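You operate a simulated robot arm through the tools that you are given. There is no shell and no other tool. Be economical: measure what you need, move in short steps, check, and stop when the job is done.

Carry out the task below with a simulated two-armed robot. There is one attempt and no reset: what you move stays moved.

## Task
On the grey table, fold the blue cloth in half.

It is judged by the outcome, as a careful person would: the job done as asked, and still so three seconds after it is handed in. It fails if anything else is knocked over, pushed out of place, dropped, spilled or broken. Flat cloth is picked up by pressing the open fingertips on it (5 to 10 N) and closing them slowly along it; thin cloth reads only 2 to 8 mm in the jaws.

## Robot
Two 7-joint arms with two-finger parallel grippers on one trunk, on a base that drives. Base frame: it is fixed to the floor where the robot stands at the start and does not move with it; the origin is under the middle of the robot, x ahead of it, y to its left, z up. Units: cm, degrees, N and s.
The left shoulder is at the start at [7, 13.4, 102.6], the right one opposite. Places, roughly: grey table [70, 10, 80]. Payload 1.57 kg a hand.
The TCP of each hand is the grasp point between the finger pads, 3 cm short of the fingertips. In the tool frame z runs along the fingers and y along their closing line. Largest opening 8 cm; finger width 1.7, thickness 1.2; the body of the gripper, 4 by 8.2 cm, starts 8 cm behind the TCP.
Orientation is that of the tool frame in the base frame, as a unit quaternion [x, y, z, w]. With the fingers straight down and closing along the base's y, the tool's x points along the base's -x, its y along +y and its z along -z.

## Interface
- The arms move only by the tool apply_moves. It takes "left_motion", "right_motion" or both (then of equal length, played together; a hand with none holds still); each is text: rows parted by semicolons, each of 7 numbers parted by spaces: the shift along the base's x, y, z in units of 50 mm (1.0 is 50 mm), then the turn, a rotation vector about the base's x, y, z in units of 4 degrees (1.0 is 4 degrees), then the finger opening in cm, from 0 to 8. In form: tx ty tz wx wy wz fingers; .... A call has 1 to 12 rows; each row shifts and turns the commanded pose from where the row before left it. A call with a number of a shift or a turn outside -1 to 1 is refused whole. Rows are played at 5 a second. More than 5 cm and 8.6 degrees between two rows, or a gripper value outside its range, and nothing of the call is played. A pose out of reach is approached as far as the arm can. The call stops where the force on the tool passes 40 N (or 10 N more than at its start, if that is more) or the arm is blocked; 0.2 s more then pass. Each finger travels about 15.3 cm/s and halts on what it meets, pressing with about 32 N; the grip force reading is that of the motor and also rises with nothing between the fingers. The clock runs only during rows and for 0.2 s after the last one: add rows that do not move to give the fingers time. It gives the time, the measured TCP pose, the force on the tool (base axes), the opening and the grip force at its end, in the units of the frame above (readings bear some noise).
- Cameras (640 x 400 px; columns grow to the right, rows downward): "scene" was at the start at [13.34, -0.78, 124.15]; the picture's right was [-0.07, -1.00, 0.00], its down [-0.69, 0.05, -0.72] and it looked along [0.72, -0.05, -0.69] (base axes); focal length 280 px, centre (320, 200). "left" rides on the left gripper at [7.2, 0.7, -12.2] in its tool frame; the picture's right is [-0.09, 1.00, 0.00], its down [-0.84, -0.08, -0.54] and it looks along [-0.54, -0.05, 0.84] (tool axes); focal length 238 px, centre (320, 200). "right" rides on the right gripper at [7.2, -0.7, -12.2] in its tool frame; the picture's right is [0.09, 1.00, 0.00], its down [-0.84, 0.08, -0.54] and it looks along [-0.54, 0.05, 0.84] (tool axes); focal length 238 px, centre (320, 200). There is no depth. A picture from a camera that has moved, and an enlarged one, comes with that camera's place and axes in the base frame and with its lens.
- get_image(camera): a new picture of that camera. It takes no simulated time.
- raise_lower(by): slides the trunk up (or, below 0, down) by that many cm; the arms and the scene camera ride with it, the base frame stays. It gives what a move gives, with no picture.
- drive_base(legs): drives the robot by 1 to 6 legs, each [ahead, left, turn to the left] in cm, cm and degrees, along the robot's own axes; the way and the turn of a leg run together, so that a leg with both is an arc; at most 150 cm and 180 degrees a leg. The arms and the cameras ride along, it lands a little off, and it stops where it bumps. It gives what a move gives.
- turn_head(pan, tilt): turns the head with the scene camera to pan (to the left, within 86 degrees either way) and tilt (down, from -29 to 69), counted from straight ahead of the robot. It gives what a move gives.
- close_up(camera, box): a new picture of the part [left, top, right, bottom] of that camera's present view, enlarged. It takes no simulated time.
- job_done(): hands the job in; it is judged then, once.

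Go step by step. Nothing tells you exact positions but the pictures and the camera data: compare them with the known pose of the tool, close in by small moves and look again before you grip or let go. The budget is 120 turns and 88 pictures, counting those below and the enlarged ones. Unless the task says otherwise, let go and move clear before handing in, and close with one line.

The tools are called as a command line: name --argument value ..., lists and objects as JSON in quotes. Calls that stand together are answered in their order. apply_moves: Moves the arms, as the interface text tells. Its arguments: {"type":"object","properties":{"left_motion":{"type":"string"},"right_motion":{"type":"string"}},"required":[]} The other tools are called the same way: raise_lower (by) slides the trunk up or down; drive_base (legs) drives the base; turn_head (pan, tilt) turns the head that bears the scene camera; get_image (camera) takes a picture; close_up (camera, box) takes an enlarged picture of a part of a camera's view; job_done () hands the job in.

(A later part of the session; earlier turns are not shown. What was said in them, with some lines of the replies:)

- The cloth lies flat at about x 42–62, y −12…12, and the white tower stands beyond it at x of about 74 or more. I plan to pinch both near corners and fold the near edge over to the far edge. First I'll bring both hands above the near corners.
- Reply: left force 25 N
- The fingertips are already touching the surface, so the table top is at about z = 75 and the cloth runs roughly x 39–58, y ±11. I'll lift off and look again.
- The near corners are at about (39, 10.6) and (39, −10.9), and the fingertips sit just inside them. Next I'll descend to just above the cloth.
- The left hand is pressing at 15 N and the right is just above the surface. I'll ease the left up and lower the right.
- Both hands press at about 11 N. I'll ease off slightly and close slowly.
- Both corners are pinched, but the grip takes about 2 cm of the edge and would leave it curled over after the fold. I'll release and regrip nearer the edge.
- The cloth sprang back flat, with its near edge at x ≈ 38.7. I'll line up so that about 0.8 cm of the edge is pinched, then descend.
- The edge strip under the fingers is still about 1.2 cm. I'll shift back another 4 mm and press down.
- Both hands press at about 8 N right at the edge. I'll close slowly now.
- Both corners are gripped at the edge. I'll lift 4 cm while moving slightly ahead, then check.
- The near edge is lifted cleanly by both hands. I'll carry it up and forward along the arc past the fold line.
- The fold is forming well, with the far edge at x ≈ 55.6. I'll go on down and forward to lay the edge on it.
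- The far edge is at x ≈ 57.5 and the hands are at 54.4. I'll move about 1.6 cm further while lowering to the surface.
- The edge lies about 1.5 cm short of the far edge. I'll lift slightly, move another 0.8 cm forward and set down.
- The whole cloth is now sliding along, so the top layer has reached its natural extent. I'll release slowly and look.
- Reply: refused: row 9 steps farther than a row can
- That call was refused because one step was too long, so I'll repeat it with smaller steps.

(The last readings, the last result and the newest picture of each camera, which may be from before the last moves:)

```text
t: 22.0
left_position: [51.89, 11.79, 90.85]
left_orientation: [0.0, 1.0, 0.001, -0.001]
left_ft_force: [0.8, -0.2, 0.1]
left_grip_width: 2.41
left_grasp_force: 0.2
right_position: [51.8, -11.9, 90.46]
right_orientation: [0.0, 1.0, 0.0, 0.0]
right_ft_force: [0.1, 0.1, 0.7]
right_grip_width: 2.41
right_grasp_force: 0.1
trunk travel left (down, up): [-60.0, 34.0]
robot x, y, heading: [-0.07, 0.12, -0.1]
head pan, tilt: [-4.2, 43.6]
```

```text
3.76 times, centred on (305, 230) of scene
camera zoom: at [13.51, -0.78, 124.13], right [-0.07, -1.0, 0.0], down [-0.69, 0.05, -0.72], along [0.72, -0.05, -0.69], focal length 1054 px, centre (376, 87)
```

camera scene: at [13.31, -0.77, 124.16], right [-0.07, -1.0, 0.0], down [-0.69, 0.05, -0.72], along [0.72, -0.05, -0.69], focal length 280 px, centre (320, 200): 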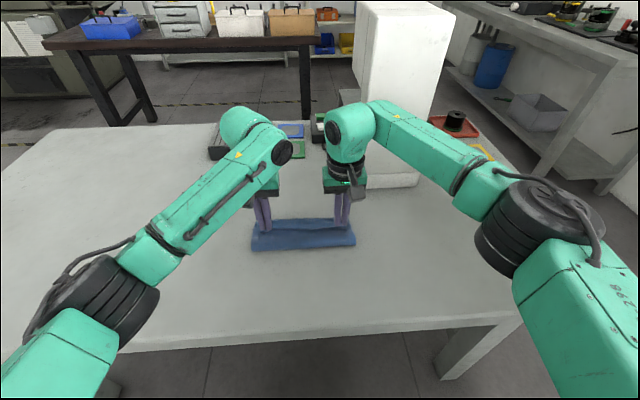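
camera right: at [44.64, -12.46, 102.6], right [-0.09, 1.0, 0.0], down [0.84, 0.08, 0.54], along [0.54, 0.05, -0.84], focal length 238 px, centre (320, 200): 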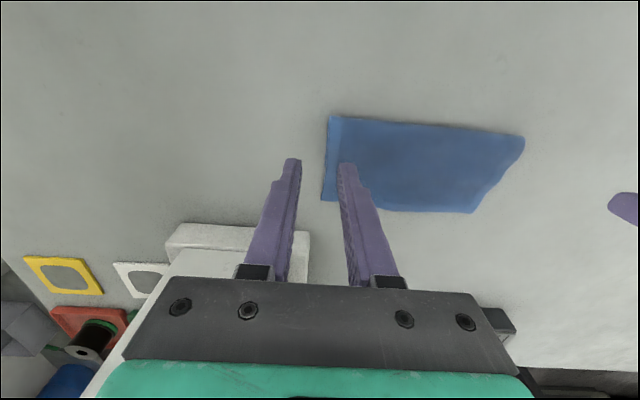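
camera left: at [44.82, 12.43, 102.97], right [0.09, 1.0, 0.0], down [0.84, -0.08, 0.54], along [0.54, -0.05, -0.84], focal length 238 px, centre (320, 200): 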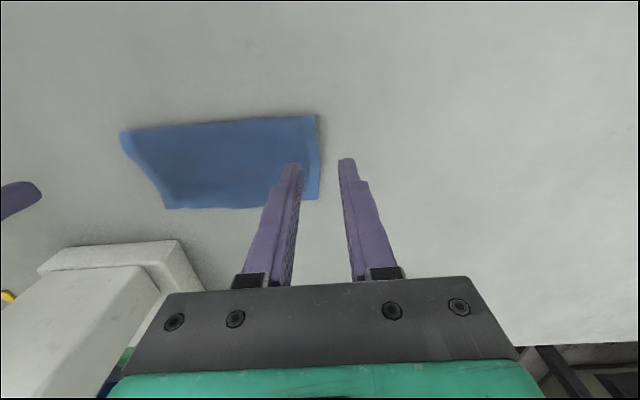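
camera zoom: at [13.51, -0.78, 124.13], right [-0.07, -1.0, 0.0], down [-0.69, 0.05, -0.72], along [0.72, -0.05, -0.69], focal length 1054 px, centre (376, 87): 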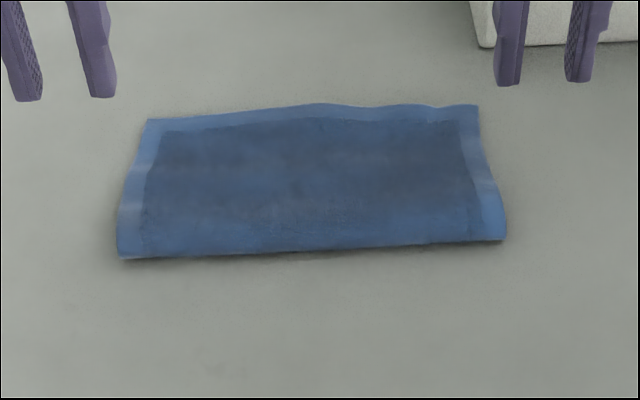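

The cloth sprang out flat, but the top layer may overshoot the bottom one at the far side. I'll look closer.

close_up --camera "left" --box '[100, 90, 340, 240]'

close_up --camera "right" --box '[300, 90, 540, 240]'

```text
2.67 times, centred on (220, 165) of left
camera zoom: at [44.82, 12.43, 102.97], right [0.09, 1.0, 0.0], down [0.84, -0.08, 0.54], along [0.54, -0.05, -0.84], focal length 636 px, centre (587, 293)
```

zoom: 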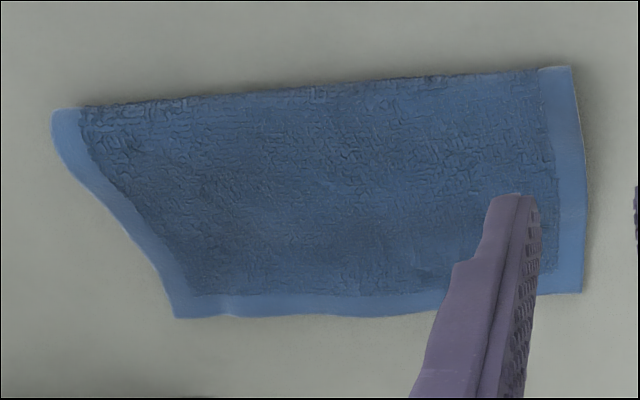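

```text
2.67 times, centred on (420, 165) of right
camera zoom: at [44.64, -12.46, 102.6], right [-0.09, 1.0, 0.0], down [0.84, 0.08, 0.54], along [0.54, 0.05, -0.84], focal length 636 px, centre (53, 293)
```

zoom: 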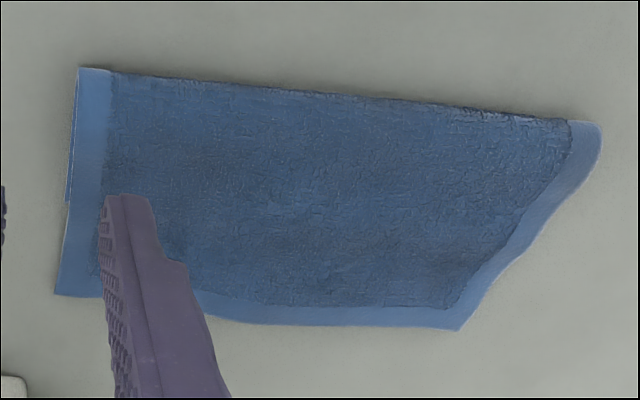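

The top layer overhangs the bottom by about 4.7 cm at the far edge (bottom ends at x ≈ 57.2, top at 62). I'll pinch the overhanging single layer and draw it back, so first I move above it.

apply_moves --left_motion "0.54 -0.32 -0.2 0 0 0 3;0.54 -0.32 -0.3 0 0 0 3;0.54 -0.32 -0.4 0 0 0 3;0 0 -0.7 0 0 0 3;0 0 -0.5 0 0 0 3;0 0 0 0 0 0 3" --right_motion "0.54 0.32 -0.2 0 0 0 3;0.54 0.32 -0.3 0 0 0 3;0.54 0.32 -0.4 0 0 0 3;0 0 -0.7 0 0 0 3;0 0 -0.42 0 0 0 3;0 0 0 0 0 0 3"

get_image --camera "left"

get_image --camera "right"

get_image --camera "scene"

```text
t: 23.4
left_position: [59.87, 7.05, 80.17]
left_orientation: [0.001, 1.0, 0.0, 0.0]
left_ft_force: [0.2, 0.0, -0.1]
left_grip_width: 2.99
left_grasp_force: 0.0
right_position: [58.89, -7.63, 81.07]
right_orientation: [0.0, 1.0, 0.0, 0.0]
right_ft_force: [0.4, -0.4, 0.4]
right_grip_width: 3.03
right_grasp_force: 0.1
right hand out of reach, approached as far as the arm can: row 3
trunk travel left (down, up): [-60.0, 34.0]
robot x, y, heading: [-0.16, 0.08, -0.1]
head pan, tilt: [-4.2, 43.6]
```

```text
46 pictures are left
camera left: at [52.58, 7.66, 92.26], right [0.09, 1.0, 0.0], down [0.84, -0.08, 0.54], along [0.54, -0.05, -0.84], focal length 238 px, centre (320, 200)
```

left: 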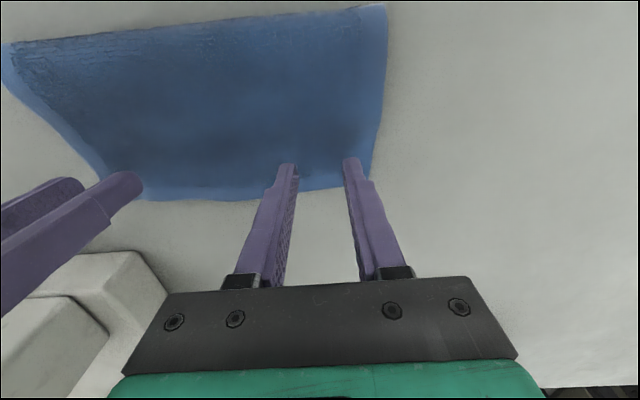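

```text
45 pictures are left
camera right: at [51.76, -8.28, 93.27], right [-0.09, 1.0, 0.0], down [0.84, 0.08, 0.54], along [0.54, 0.05, -0.84], focal length 238 px, centre (320, 200)
```

right: 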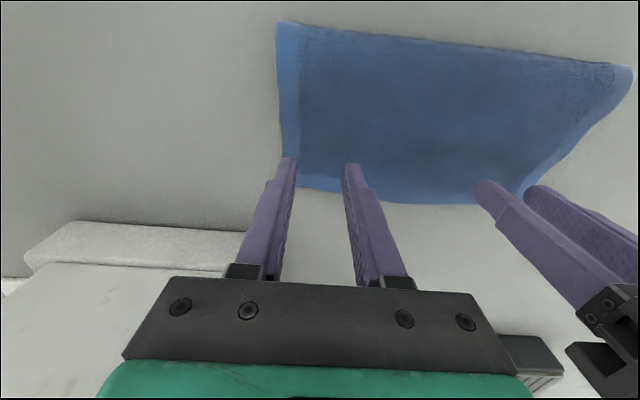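

```text
44 pictures are left
camera scene: at [13.3, -0.82, 124.16], right [-0.07, -1.0, 0.0], down [-0.69, 0.05, -0.72], along [0.72, -0.05, -0.69], focal length 280 px, centre (320, 200)
```

scene: 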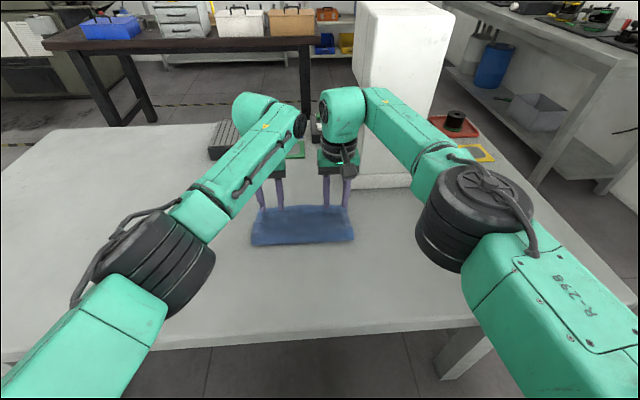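

The hands are over the overhang, with the right near the end of its reach. I'll bring both back to about x = 59.2 and descend.

apply_moves --left_motion "-0.13 0.06 0 0 0 0 3;0 0 -0.22 0 0 0 3;0 0 -0.06 0 0 0 3;0 0 0 0 0 0 3" --right_motion "-0.13 0 0 0 0 0 3;0 0 -0.22 0 0 0 3;0 0 -0.08 0 0 0 3;0 0 0 0 0 0 3"

```text
t: 24.4
left_position: [59.36, 7.25, 78.6]
left_orientation: [-0.001, 1.0, 0.0, 0.0]
left_ft_force: [1.2, -0.5, 0.2]
left_grip_width: 2.98
left_grasp_force: 0.1
right_position: [58.17, -7.61, 79.58]
right_orientation: [0.001, 1.0, 0.0, 0.0]
right_ft_force: [0.3, -0.9, 0.7]
right_grip_width: 3.0
right_grasp_force: 0.1
trunk travel left (down, up): [-60.0, 34.0]
robot x, y, heading: [-0.03, 0.21, -0.1]
head pan, tilt: [-4.2, 43.6]
```

apply_moves --left_motion "-0.05 0 -0.04 0 0 0 3;0 0 -0.02 0 0 0 3;0 0 0 0 0 0 3" --right_motion "0.12 0.04 0 0 0 0 3;0 0 -0.22 0 0 0 3;0 0 0 0 0 0 3"

get_image --camera "right"

```text
t: 25.2
left_position: [58.89, 7.16, 78.48]
left_orientation: [0.0, 1.0, -0.001, 0.0]
left_ft_force: [0.2, -0.3, 1.9]
left_grip_width: 3.0
left_grasp_force: 0.1
right_position: [58.87, -7.35, 78.59]
right_orientation: [0.0, 1.0, 0.0, 0.0]
right_ft_force: [0.9, -0.5, -0.2]
right_grip_width: 3.0
right_grasp_force: 0.0
trunk travel left (down, up): [-60.0, 34.0]
robot x, y, heading: [-0.21, 0.04, -0.2]
head pan, tilt: [-4.2, 43.6]
```

```text
43 pictures are left
camera right: at [51.63, -8.02, 90.76], right [-0.09, 1.0, 0.0], down [0.84, 0.08, 0.54], along [0.54, 0.05, -0.84], focal length 238 px, centre (320, 200)
```

right: 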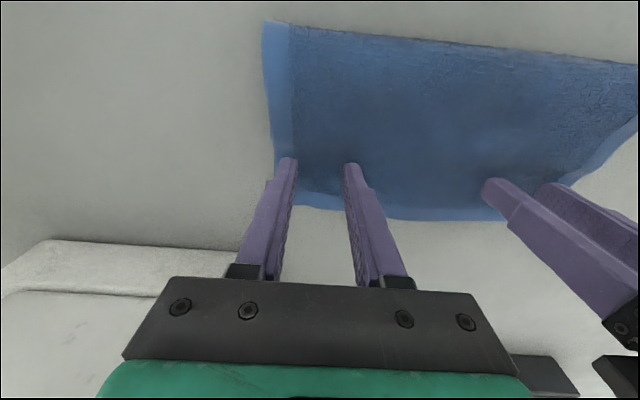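

apply_moves --left_motion "0 0 -0.02 0 0 0 3;0 0 0 0 0 0 3" --right_motion "0 0 -0.06 0 0 0 3;0 0 0 0 0 0 3"

```text
t: 25.8
left_position: [58.94, 7.25, 78.49]
left_orientation: [0.0, 1.0, 0.0, 0.0]
left_ft_force: [-0.6, -0.3, 0.6]
left_grip_width: 3.0
left_grasp_force: 0.1
right_position: [58.72, -7.41, 78.32]
right_orientation: [0.0, 1.0, 0.0, 0.001]
right_ft_force: [1.0, -0.2, 5.7]
right_grip_width: 3.0
right_grasp_force: 0.0
trunk travel left (down, up): [-60.0, 34.0]
robot x, y, heading: [-0.17, -0.11, 0.3]
head pan, tilt: [-4.2, 43.6]
```

apply_moves --left_motion "0 0 -0.04 0 0 0 3;0 0 0 0 0 0 3" --right_motion "0 0 -0.005 0 0 0 3;0 0 0 0 0 0 3"

```text
t: 26.4
left_position: [58.96, 7.29, 78.41]
left_orientation: [0.0, 1.0, -0.001, 0.001]
left_ft_force: [1.5, -0.8, 5.2]
left_grip_width: 3.0
left_grasp_force: 0.0
right_position: [58.7, -7.31, 78.36]
right_orientation: [0.0, 1.0, 0.0, 0.002]
right_ft_force: [0.7, 0.1, 5.9]
right_grip_width: 2.95
right_grasp_force: 0.1
trunk travel left (down, up): [-60.0, 34.0]
robot x, y, heading: [-0.06, 0.17, 0.0]
head pan, tilt: [-4.2, 43.6]
```

Both hands press at about 5–6 N on the overhanging layer. I'll close slowly, lift slightly and look.

apply_moves --left_motion "0 0 -0.01 0 0 0 2.6;0 0 0 0 0 0 2.2;0 0 0 0 0 0 1.8;0 0 0 0 0 0 1.4;0 0 0 0 0 0 1.0;0 0 0 0 0 0 0.6;0 0 0 0 0 0 0.3;0 0 0 0 0 0 0;0 0 0 0 0 0 0;0 0 0.15 0 0 0 0;0 0 0.15 0 0 0 0;0 0 0 0 0 0 0" --right_motion "0 0 -0.01 0 0 0 2.6;0 0 0 0 0 0 2.2;0 0 0 0 0 0 1.8;0 0 0 0 0 0 1.4;0 0 0 0 0 0 1.0;0 0 0 0 0 0 0.6;0 0 0 0 0 0 0.3;0 0 0 0 0 0 0;0 0 0 0 0 0 0;0 0 0.15 0 0 0 0;0 0 0.15 0 0 0 0;0 0 0 0 0 0 0"

get_image --camera "right"

get_image --camera "left"

```text
t: 29.0
left_position: [58.99, 7.14, 79.48]
left_orientation: [0.0, 1.0, -0.001, -0.001]
left_ft_force: [0.3, -8.5, 0.0]
left_grip_width: 0.4
left_grasp_force: 24.4
right_position: [58.94, -7.24, 79.71]
right_orientation: [0.0, 1.0, 0.0, -0.001]
right_ft_force: [0.6, 9.3, 0.4]
right_grip_width: 0.34
right_grasp_force: 24.8
trunk travel left (down, up): [-60.0, 34.0]
robot x, y, heading: [0.0, -0.11, -0.1]
head pan, tilt: [-4.2, 43.6]
```

```text
42 pictures are left
camera right: at [51.76, -7.94, 91.87], right [-0.09, 1.0, 0.0], down [0.84, 0.08, 0.54], along [0.54, 0.05, -0.84], focal length 238 px, centre (320, 200)
```

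right: 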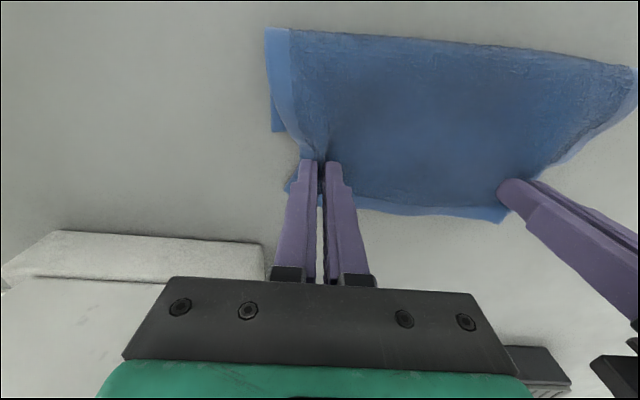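

```text
41 pictures are left
camera left: at [51.92, 7.8, 91.67], right [0.09, 1.0, 0.0], down [0.84, -0.08, 0.54], along [0.54, -0.05, -0.84], focal length 238 px, centre (320, 200)
```

left: 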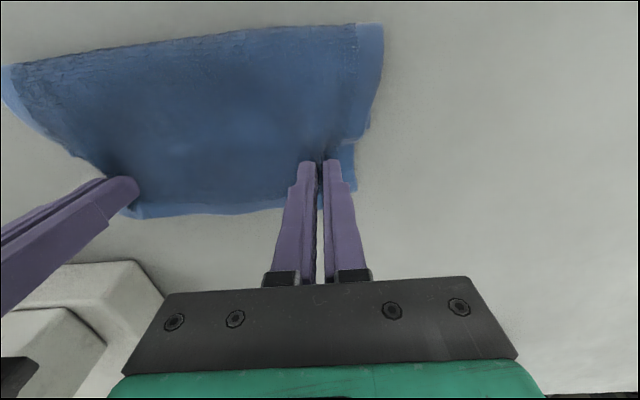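

The bottom layer's far edge is at x = 57.05 at both corners, unmoved. I'll draw the top layer back 5.3 cm with a small arc and look before letting go.

apply_moves --left_motion "-0.1 0 0.15 0 0 0 0;-0.15 0 0.15 0 0 0 0;-0.2 0 0.05 0 0 0 0;-0.2 0 0 0 0 0 0;-0.2 0 -0.05 0 0 0 0;-0.15 0 -0.15 0 0 0 0;-0.06 0 -0.2 0 0 0 0;0 0 -0.1 0 0 0 0;0 0 0 0 0 0 0" --right_motion "-0.1 0 0.15 0 0 0 0;-0.15 0 0.15 0 0 0 0;-0.2 0 0.05 0 0 0 0;-0.2 0 0 0 0 0 0;-0.2 0 -0.05 0 0 0 0;-0.15 0 -0.15 0 0 0 0;-0.06 0 -0.2 0 0 0 0;0 0 -0.1 0 0 0 0;0 0 0 0 0 0 0"

get_image --camera "right"

get_image --camera "left"

close_up --camera "scene" --box '[220, 180, 390, 280]'

```text
t: 31.0
left_position: [53.66, 7.05, 79.01]
left_orientation: [0.0, 1.0, 0.0, 0.001]
left_ft_force: [-1.6, -9.0, 6.8]
left_grip_width: 0.38
left_grasp_force: 24.5
right_position: [53.5, -7.26, 79.14]
right_orientation: [0.0, 1.0, 0.0, 0.0]
right_ft_force: [0.7, 7.8, 1.1]
right_grip_width: 0.37
right_grasp_force: 24.5
trunk travel left (down, up): [-60.0, 34.0]
robot x, y, heading: [0.38, 0.07, -0.0]
head pan, tilt: [-4.2, 43.6]
```

```text
40 pictures are left
camera right: at [46.37, -7.99, 91.27], right [-0.09, 1.0, 0.0], down [0.84, 0.08, 0.54], along [0.54, 0.05, -0.84], focal length 238 px, centre (320, 200)
```

right: 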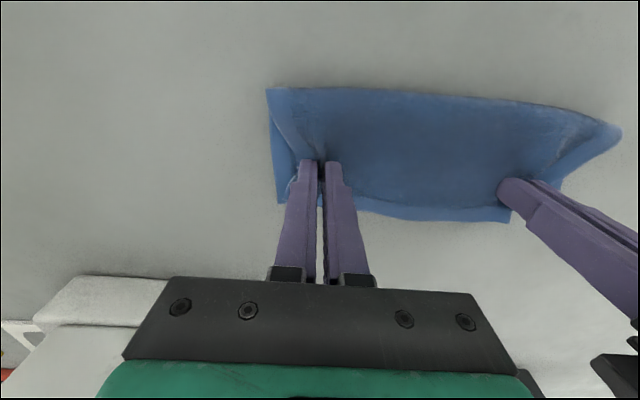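

```text
39 pictures are left
camera left: at [46.48, 7.74, 91.04], right [0.09, 1.0, 0.0], down [0.84, -0.08, 0.54], along [0.54, -0.05, -0.84], focal length 238 px, centre (320, 200)
```

left: 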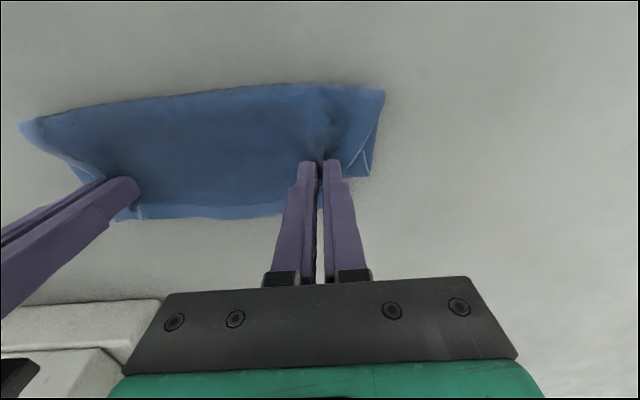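

```text
3.76 times, centred on (305, 230) of scene
camera zoom: at [13.22, -0.8, 124.17], right [-0.07, -1.0, 0.0], down [-0.69, 0.05, -0.72], along [0.72, -0.05, -0.69], focal length 1054 px, centre (376, 87)
```

zoom: 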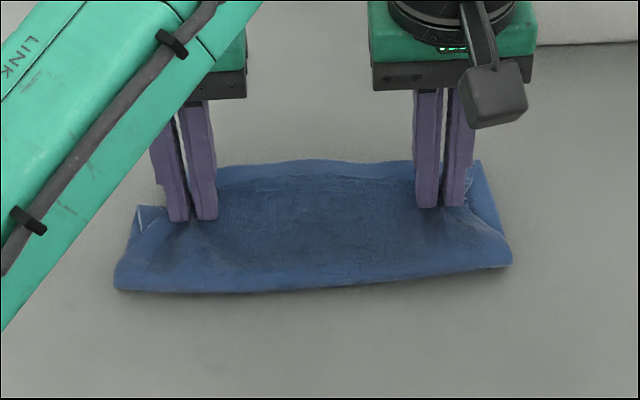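

The fold line is now near x ≈ 47.8 with the bottom's right corner still at 57.2. I'll check the left corner before releasing.

close_up --camera "left" --box '[240, 70, 400, 230]'

close_up --camera "right" --box '[420, 70, 640, 250]'

```text
2.50 times, centred on (320, 150) of left
camera zoom: at [46.48, 7.74, 91.04], right [0.09, 1.0, 0.0], down [0.84, -0.08, 0.54], along [0.54, -0.05, -0.84], focal length 596 px, centre (320, 325)
```

zoom: 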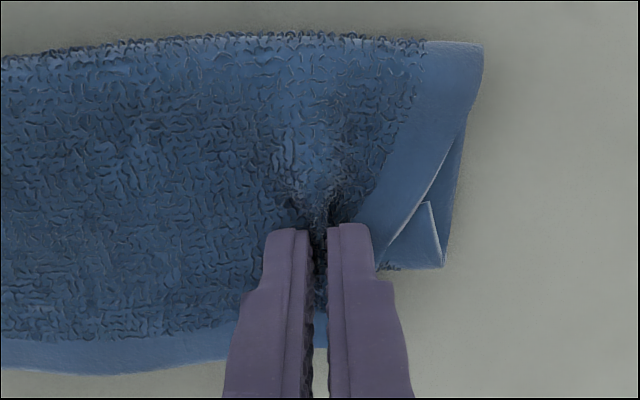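

```text
2.22 times, centred on (530, 160) of right
camera zoom: at [46.37, -7.99, 91.27], right [-0.09, 1.0, 0.0], down [0.84, 0.08, 0.54], along [0.54, 0.05, -0.84], focal length 530 px, centre (-147, 289)
```

zoom: 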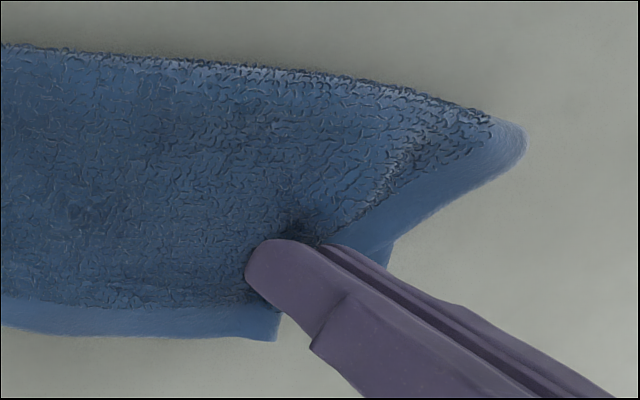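

The bottom layer's left corner has been flipped up under the left fingers. I'll raise the held edge a few cm so it can spring back, and look.

apply_moves --left_motion "0 0 0.3 0 0 0 0;0 0 0.3 0 0 0 0;0 0 0.2 0 0 0 0;0 0 0 0 0 0 0;0 0 0 0 0 0 0" --right_motion "0 0 0.3 0 0 0 0;0 0 0.3 0 0 0 0;0 0 0.2 0 0 0 0;0 0 0 0 0 0 0;0 0 0 0 0 0 0"

get_image --camera "left"

get_image --camera "right"

```text
t: 32.2
left_position: [53.63, 7.26, 82.88]
left_orientation: [0.0, 1.0, -0.001, 0.0]
left_ft_force: [0.2, -10.7, 1.2]
left_grip_width: 0.38
left_grasp_force: 24.5
right_position: [53.71, -7.43, 83.11]
right_orientation: [0.0, 1.0, 0.0, 0.0]
right_ft_force: [0.5, 10.3, -0.2]
right_grip_width: 0.35
right_grasp_force: 25.0
trunk travel left (down, up): [-60.0, 34.0]
robot x, y, heading: [0.25, -0.04, 0.0]
head pan, tilt: [-4.2, 43.6]
```

```text
35 pictures are left
camera left: at [46.52, 7.85, 94.98], right [0.09, 1.0, 0.0], down [0.84, -0.08, 0.54], along [0.54, -0.05, -0.84], focal length 238 px, centre (320, 200)
```

left: 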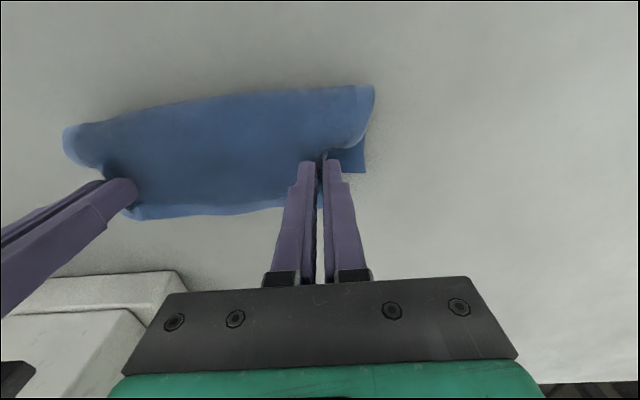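

```text
34 pictures are left
camera right: at [46.47, -8.03, 95.26], right [-0.09, 1.0, 0.0], down [0.84, 0.08, 0.54], along [0.54, 0.05, -0.84], focal length 238 px, centre (320, 200)
```

right: 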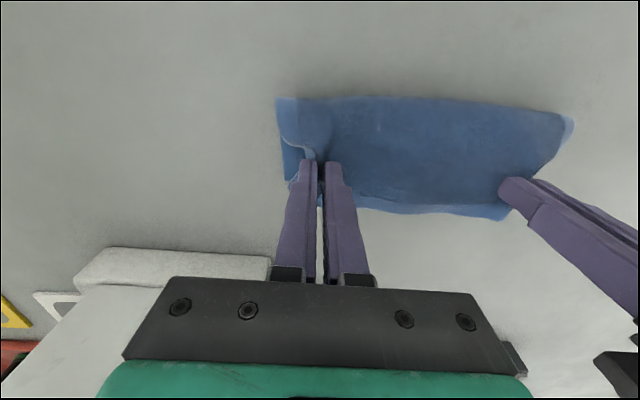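

The corner sprang back; the bottom edge is at x ≈ 56.5 on the left and 57.4 on the right. Now I'll lower straight down, stopping just short of pressing.

apply_moves --left_motion "0 0 -0.3 0 0 0 0;0 0 -0.25 0 0 0 0;0 0 -0.15 0 0 0 0;0 0 0 0 0 0 0" --right_motion "0 0 -0.3 0 0 0 0;0 0 -0.25 0 0 0 0;0 0 -0.17 0 0 0 0;0 0 0 0 0 0 0"

close_up --camera "left" --box '[80, 70, 400, 270]'

close_up --camera "right" --box '[240, 70, 560, 270]'

```text
t: 33.2
left_position: [53.74, 7.02, 79.24]
left_orientation: [0.0, 1.0, -0.001, 0.0]
left_ft_force: [-0.7, -11.0, -0.2]
left_grip_width: 0.36
left_grasp_force: 24.7
right_position: [53.27, -7.37, 79.33]
right_orientation: [0.0, 1.0, 0.0, 0.0]
right_ft_force: [0.2, 11.2, -0.1]
right_grip_width: 0.36
right_grasp_force: 24.8
trunk travel left (down, up): [-60.0, 34.0]
robot x, y, heading: [0.25, 0.4, -0.0]
head pan, tilt: [-4.2, 43.6]
```

```text
2.00 times, centred on (240, 170) of left
camera zoom: at [46.51, 7.87, 91.41], right [0.09, 1.0, 0.0], down [0.84, -0.08, 0.54], along [0.54, -0.05, -0.84], focal length 477 px, centre (480, 260)
```

zoom: 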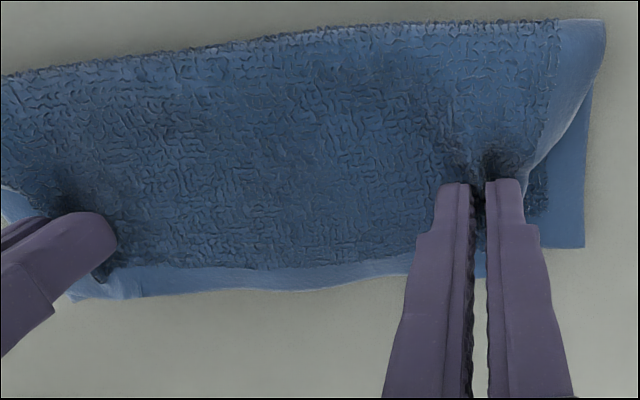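

```text
2.00 times, centred on (400, 170) of right
camera zoom: at [46.35, -8.0, 91.64], right [-0.09, 1.0, 0.0], down [0.84, 0.08, 0.54], along [0.54, 0.05, -0.84], focal length 477 px, centre (160, 260)
```

zoom: 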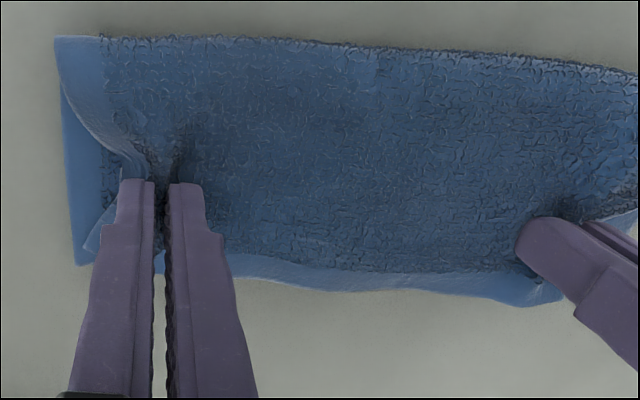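

Both bottom corners lie flat, and the top edge nearly coincides with the bottom far edge. I'll release gently and lift straight up.

apply_moves --left_motion "0 0 0 0 0 0 0.4;0 0 0 0 0 0 0.8;0 0 0 0 0 0 1.3;0 0 0 0 0 0 1.8;0 0 0 0 0 0 2.4;0 0 0.1 0 0 0 2.4;0 0 0.3 0 0 0 2.4;0 0 0.8 0 0 0 2.4;0 0 0.8 0 0 0 2.4;-0.5 0.3 0.4 0 0 0 2.4;0 0 0 0 0 0 2.4" --right_motion "0 0 0 0 0 0 0.4;0 0 0 0 0 0 0.8;0 0 0 0 0 0 1.3;0 0 0 0 0 0 1.8;0 0 0 0 0 0 2.4;0 0 0.1 0 0 0 2.4;0 0 0.3 0 0 0 2.4;0 0 0.8 0 0 0 2.4;0 0 0.8 0 0 0 2.4;-0.5 -0.3 0.4 0 0 0 2.4;0 0 0 0 0 0 2.4"

close_up --camera "left" --box '[80, 70, 400, 270]'

close_up --camera "right" --box '[240, 70, 560, 270]'

close_up --camera "scene" --box '[220, 180, 390, 280]'

```text
t: 35.6
left_position: [51.29, 8.53, 90.99]
left_orientation: [-0.001, 1.0, 0.0, -0.001]
left_ft_force: [0.3, -0.2, 0.4]
left_grip_width: 2.41
left_grasp_force: 0.2
right_position: [51.41, -9.05, 91.34]
right_orientation: [0.001, 1.0, 0.0, -0.001]
right_ft_force: [-0.4, -0.5, -1.1]
right_grip_width: 2.4
right_grasp_force: 0.0
trunk travel left (down, up): [-60.0, 34.0]
robot x, y, heading: [0.17, -0.43, -0.1]
head pan, tilt: [-4.2, 43.6]
```

```text
2.00 times, centred on (240, 170) of left
camera zoom: at [44.21, 9.14, 103.28], right [0.09, 1.0, 0.0], down [0.84, -0.08, 0.54], along [0.54, -0.05, -0.84], focal length 477 px, centre (480, 260)
```

zoom: 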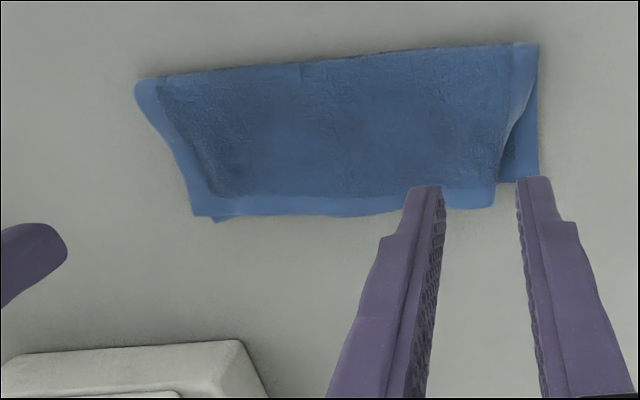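

```text
2.00 times, centred on (400, 170) of right
camera zoom: at [44.27, -9.7, 103.52], right [-0.09, 1.0, 0.0], down [0.84, 0.08, 0.54], along [0.54, 0.05, -0.84], focal length 477 px, centre (160, 260)
```

zoom: 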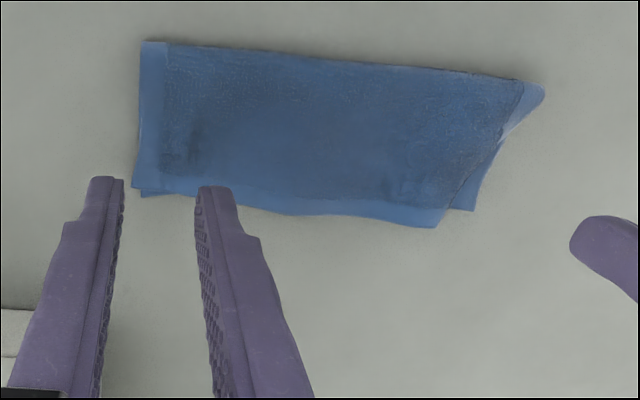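

```text
3.76 times, centred on (305, 230) of scene
camera zoom: at [13.47, -0.78, 124.13], right [-0.07, -1.0, 0.0], down [-0.69, 0.05, -0.72], along [0.72, -0.05, -0.69], focal length 1054 px, centre (376, 87)
```

zoom: 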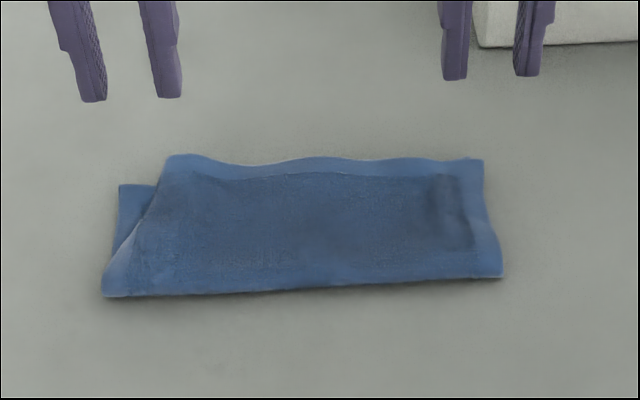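

Nearly there: the right side is aligned, but the top layer's left corner is at (58.2, 8.7) over the bottom corner at (56.8, 11.6). I'll pinch the small overhang by the left corner and shift only that.

apply_moves --left_motion "0.45 -0.1 -0.3 0 0 0 2.2;0.45 -0.1 -0.5 0 0 0 2.2;0.44 -0.1 -0.6 0 0 0 2.2;0 0 -0.5 0 0 0 2.2;0 0 -0.4 0 0 0 2.2;0 0 0 0 0 0 2.2"

get_image --camera "left"

```text
t: 37.0
left_position: [57.92, 7.26, 79.82]
left_orientation: [0.0, 1.0, 0.001, 0.0]
left_ft_force: [-0.2, -0.1, -0.8]
left_grip_width: 2.17
left_grasp_force: 0.0
right_position: [51.24, -9.18, 91.38]
right_orientation: [0.0, 1.0, -0.001, -0.001]
right_ft_force: [0.2, 0.4, 0.2]
right_grip_width: 2.4
right_grasp_force: 0.0
trunk travel left (down, up): [-60.0, 34.0]
robot x, y, heading: [-0.55, 0.01, -0.1]
head pan, tilt: [-4.2, 43.6]
```

```text
28 pictures are left
camera left: at [50.78, 7.79, 91.9], right [0.09, 1.0, 0.0], down [0.84, -0.08, 0.54], along [0.54, -0.05, -0.84], focal length 238 px, centre (320, 200)
```

left: 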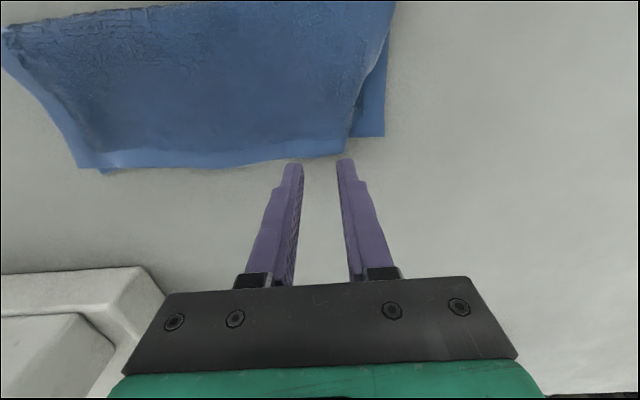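

apply_moves --left_motion "-0.1 -0.07 0 0 0 0 2.2;0 0 -0.22 0 0 0 2.2;0 0 0 0 0 0 2.2"

close_up --camera "left" --box '[240, 80, 400, 230]'

```text
t: 37.8
left_position: [57.33, 6.84, 78.6]
left_orientation: [0.0, 1.0, 0.001, 0.0]
left_ft_force: [-0.4, -0.1, 0.3]
left_grip_width: 2.21
left_grasp_force: 0.1
right_position: [51.28, -9.09, 91.28]
right_orientation: [0.001, 1.0, 0.0, 0.001]
right_ft_force: [0.1, -0.8, 0.1]
right_grip_width: 2.4
right_grasp_force: 0.0
trunk travel left (down, up): [-60.0, 34.0]
robot x, y, heading: [-0.0, -0.01, -0.2]
head pan, tilt: [-4.2, 43.6]
```

```text
2.67 times, centred on (320, 155) of left
camera zoom: at [50.28, 7.48, 90.68], right [0.09, 1.0, 0.0], down [0.84, -0.08, 0.54], along [0.54, -0.05, -0.84], focal length 636 px, centre (320, 320)
```

zoom: 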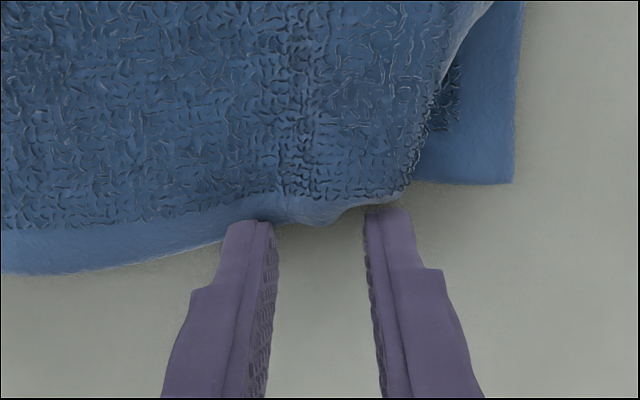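

The overhang is only about 0.5 cm, so it's mainly a 2.5 cm sideways offset. I'll move in 3 mm, press lightly and pinch the top layer's edge.

apply_moves --left_motion "0 0 0.15 0 0 0 2.2;-0.1 0 0 0 0 0 2.2;0 0 -0.16 0 0 0 2.2;0 0 -0.03 0 0 0 2.2;0 0 0 0 0 0 2.2"

close_up --camera "left" --box '[240, 80, 400, 230]'

```text
t: 39.0
left_position: [56.82, 6.89, 78.49]
left_orientation: [0.0, 1.0, 0.0, 0.001]
left_ft_force: [0.2, 0.6, 3.6]
left_grip_width: 2.21
left_grasp_force: 0.1
right_position: [51.25, -9.13, 91.32]
right_orientation: [0.0, 1.0, 0.001, 0.0]
right_ft_force: [-0.7, 0.1, -0.1]
right_grip_width: 2.41
right_grasp_force: 0.1
trunk travel left (down, up): [-60.0, 34.0]
robot x, y, heading: [0.17, 0.31, 0.0]
head pan, tilt: [-4.2, 43.6]
```

```text
2.67 times, centred on (320, 155) of left
camera zoom: at [49.68, 7.41, 90.67], right [0.09, 1.0, 0.0], down [0.84, -0.08, 0.54], along [0.54, -0.05, -0.84], focal length 636 px, centre (320, 320)
```

zoom: 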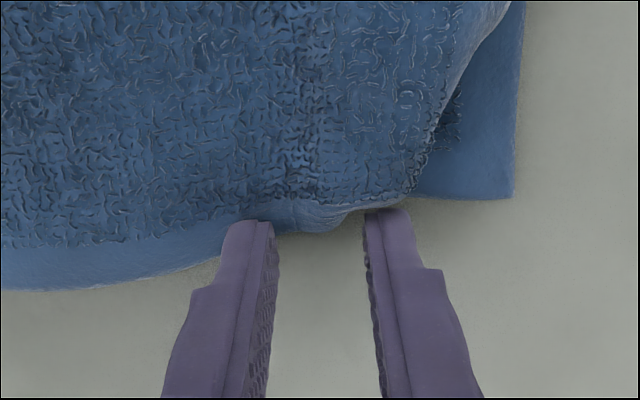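

apply_moves --left_motion "0 0 -0.01 0 0 0 1.9;0 0 0 0 0 0 1.5;0 0 0 0 0 0 1.1;0 0 0 0 0 0 0.7;0 0 0 0 0 0 0.4;0 0 0 0 0 0 0;0 0 0 0 0 0 0;0 0 0.15 0 0 0 0;0 0 0.15 0 0 0 0;0 0 0 0 0 0 0"

close_up --camera "left" --box '[200, 60, 420, 230]'

```text
t: 41.2
left_position: [56.99, 6.88, 79.93]
left_orientation: [0.0, 1.0, 0.0, -0.001]
left_ft_force: [0.6, -0.2, -1.3]
left_grip_width: 0.21
left_grasp_force: 24.0
right_position: [51.27, -9.18, 91.25]
right_orientation: [0.0, 1.0, 0.0, -0.001]
right_ft_force: [0.1, -0.3, 0.5]
right_grip_width: 2.41
right_grasp_force: 0.1
trunk travel left (down, up): [-60.0, 34.0]
robot x, y, heading: [0.45, 0.03, -0.1]
head pan, tilt: [-4.2, 43.6]
```

```text
2.35 times, centred on (310, 145) of left
camera zoom: at [49.8, 7.47, 92.12], right [0.09, 1.0, 0.0], down [0.84, -0.08, 0.54], along [0.54, -0.05, -0.84], focal length 561 px, centre (344, 329)
```

zoom: 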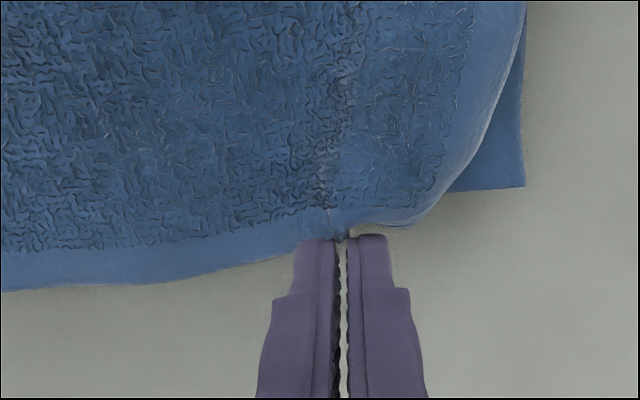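

Only the top layer is pinched. I'll pull it 2.6 cm outward (+y) and a touch back, then lower.

apply_moves --left_motion "-0.03 0.13 0.03 0 0 0 0;-0.03 0.13 0 0 0 0 0;-0.03 0.13 0 0 0 0 0;-0.02 0.13 -0.06 0 0 0 0;0 0 -0.1 0 0 0 0;0 0 0 0 0 0 0"

close_up --camera "left" --box '[200, 60, 420, 230]'

close_up --camera "scene" --box '[220, 180, 390, 280]'

```text
t: 42.6
left_position: [56.48, 9.58, 79.34]
left_orientation: [-0.001, 1.0, 0.001, 0.0]
left_ft_force: [0.0, -0.2, 0.6]
left_grip_width: 0.22
left_grasp_force: 24.0
right_position: [51.35, -9.01, 91.28]
right_orientation: [0.0, 1.0, 0.0, 0.001]
right_ft_force: [0.3, 1.2, 0.6]
right_grip_width: 2.39
right_grasp_force: 0.0
trunk travel left (down, up): [-60.0, 34.0]
robot x, y, heading: [-0.1, 0.1, -0.0]
head pan, tilt: [-4.2, 43.6]
```

```text
2.35 times, centred on (310, 145) of left
camera zoom: at [49.31, 10.13, 91.42], right [0.09, 1.0, 0.0], down [0.84, -0.08, 0.54], along [0.54, -0.05, -0.84], focal length 561 px, centre (344, 329)
```

zoom: 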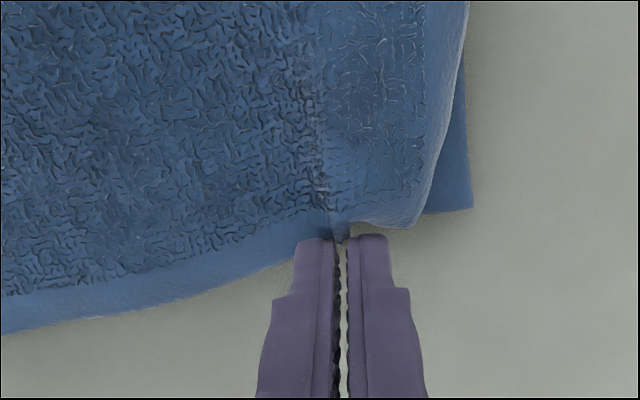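

```text
3.76 times, centred on (305, 230) of scene
camera zoom: at [13.34, -0.77, 124.15], right [-0.07, -1.0, 0.0], down [-0.69, 0.05, -0.72], along [0.72, -0.05, -0.69], focal length 1054 px, centre (376, 87)
```

zoom: 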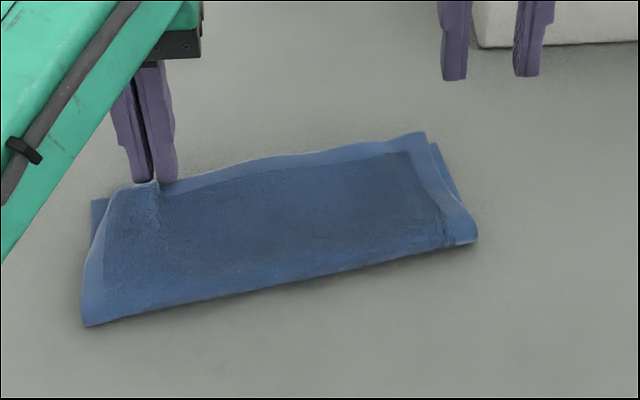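

The whole folded cloth turned slightly with the pull, but the corner offsets are now small and spread over both sides. I'll release and lift straight up.

apply_moves --left_motion "0 0 0 0 0 0 0.4;0 0 0 0 0 0 0.8;0 0 0 0 0 0 1.3;0 0 0 0 0 0 1.8;0 0 0.1 0 0 0 1.8;0 0 0.3 0 0 0 1.8;0 0 0.8 0 0 0 1.8;0 0 0.8 0 0 0 1.8;-0.5 0.6 0.4 0 0 0 1.8;-0.5 0.6 0 0 0 0 1.8;0 0 0 0 0 0 1.8" --right_motion "0 0 0 0 0 0 2.4;0 0 0 0 0 0 2.4;0 0 0 0 0 0 2.4;0 0 0 0 0 0 2.4;0 0 0 0 0 0 2.4;0 0 0 0 0 0 2.4;0 0 0 0 0 0 2.4;0 0 0 0 0 0 2.4;-0.5 -0.6 0 0 0 0 2.4;-0.5 -0.6 0 0 0 0 2.4;0 0 0 0 0 0 2.4"

close_up --camera "left" --box '[0, 50, 400, 300]'

close_up --camera "right" --box '[240, 50, 640, 300]'

close_up --camera "scene" --box '[220, 180, 390, 280]'

```text
t: 45.0
left_position: [51.33, 15.56, 91.58]
left_orientation: [-0.001, 1.0, -0.001, -0.002]
left_ft_force: [-0.6, -0.4, -0.1]
left_grip_width: 1.77
left_grasp_force: 0.1
right_position: [46.25, -14.83, 91.27]
right_orientation: [0.0, 1.0, 0.0, 0.0]
right_ft_force: [-0.6, -0.8, -0.4]
right_grip_width: 2.43
right_grasp_force: 0.0
trunk travel left (down, up): [-60.0, 34.0]
robot x, y, heading: [-0.26, 0.27, -0.0]
head pan, tilt: [-4.2, 43.6]
```

```text
1.60 times, centred on (200, 175) of left
camera zoom: at [44.12, 16.27, 103.58], right [0.09, 1.0, 0.0], down [0.84, -0.08, 0.54], along [0.54, -0.05, -0.84], focal length 381 px, centre (512, 240)
```

zoom: 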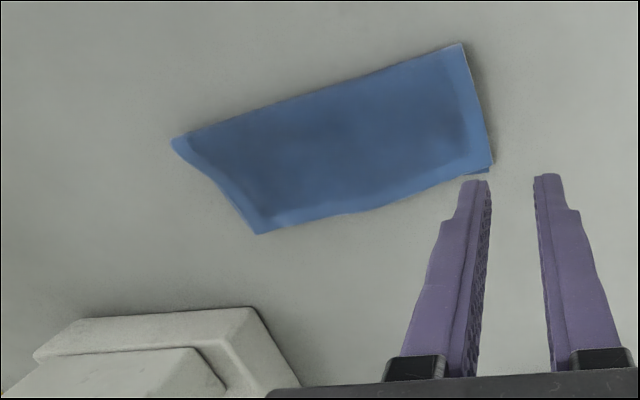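

```text
1.60 times, centred on (440, 175) of right
camera zoom: at [39.12, -15.52, 103.44], right [-0.09, 1.0, 0.0], down [0.84, 0.08, 0.54], along [0.54, 0.05, -0.84], focal length 381 px, centre (128, 240)
```

zoom: 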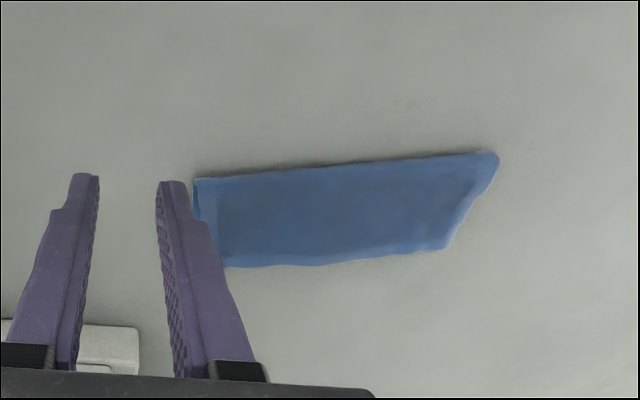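

```text
3.76 times, centred on (305, 230) of scene
camera zoom: at [13.46, -0.8, 124.13], right [-0.07, -1.0, 0.0], down [-0.69, 0.05, -0.72], along [0.72, -0.05, -0.69], focal length 1054 px, centre (376, 87)
```

zoom: 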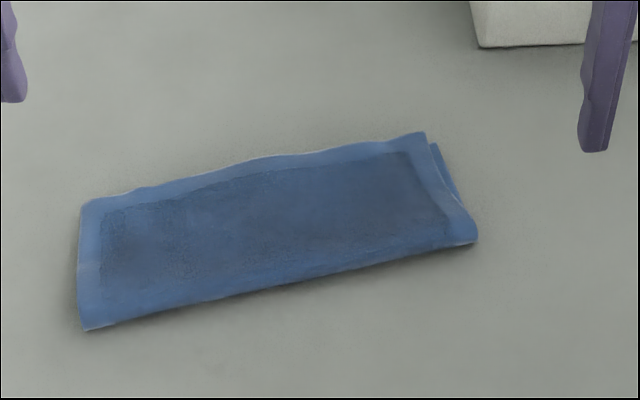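

The cloth now lies folded in half, with the corners matching to about 1 cm. One last look at the whole scene to check the rest is untouched.

get_image --camera "scene"

```text
19 pictures are left
camera scene: at [13.46, -0.8, 124.13], right [-0.07, -1.0, 0.0], down [-0.69, 0.05, -0.72], along [0.72, -0.05, -0.69], focal length 280 px, centre (320, 200)
```

scene: 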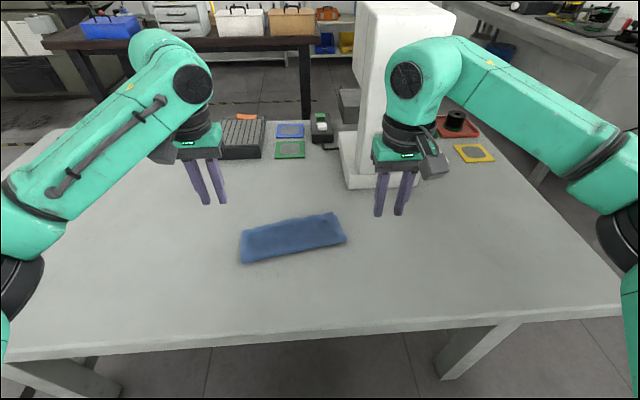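

The cloth is folded, both hands are clear, and nothing else in view has moved, so I'm handing it in.

job_done

```text
The job is handed in.
```

The blue cloth is folded in half on the grey table, with its edges matching to about 1 cm; it ended up turned roughly 10° from where it lay, and nothing else in view was moved.
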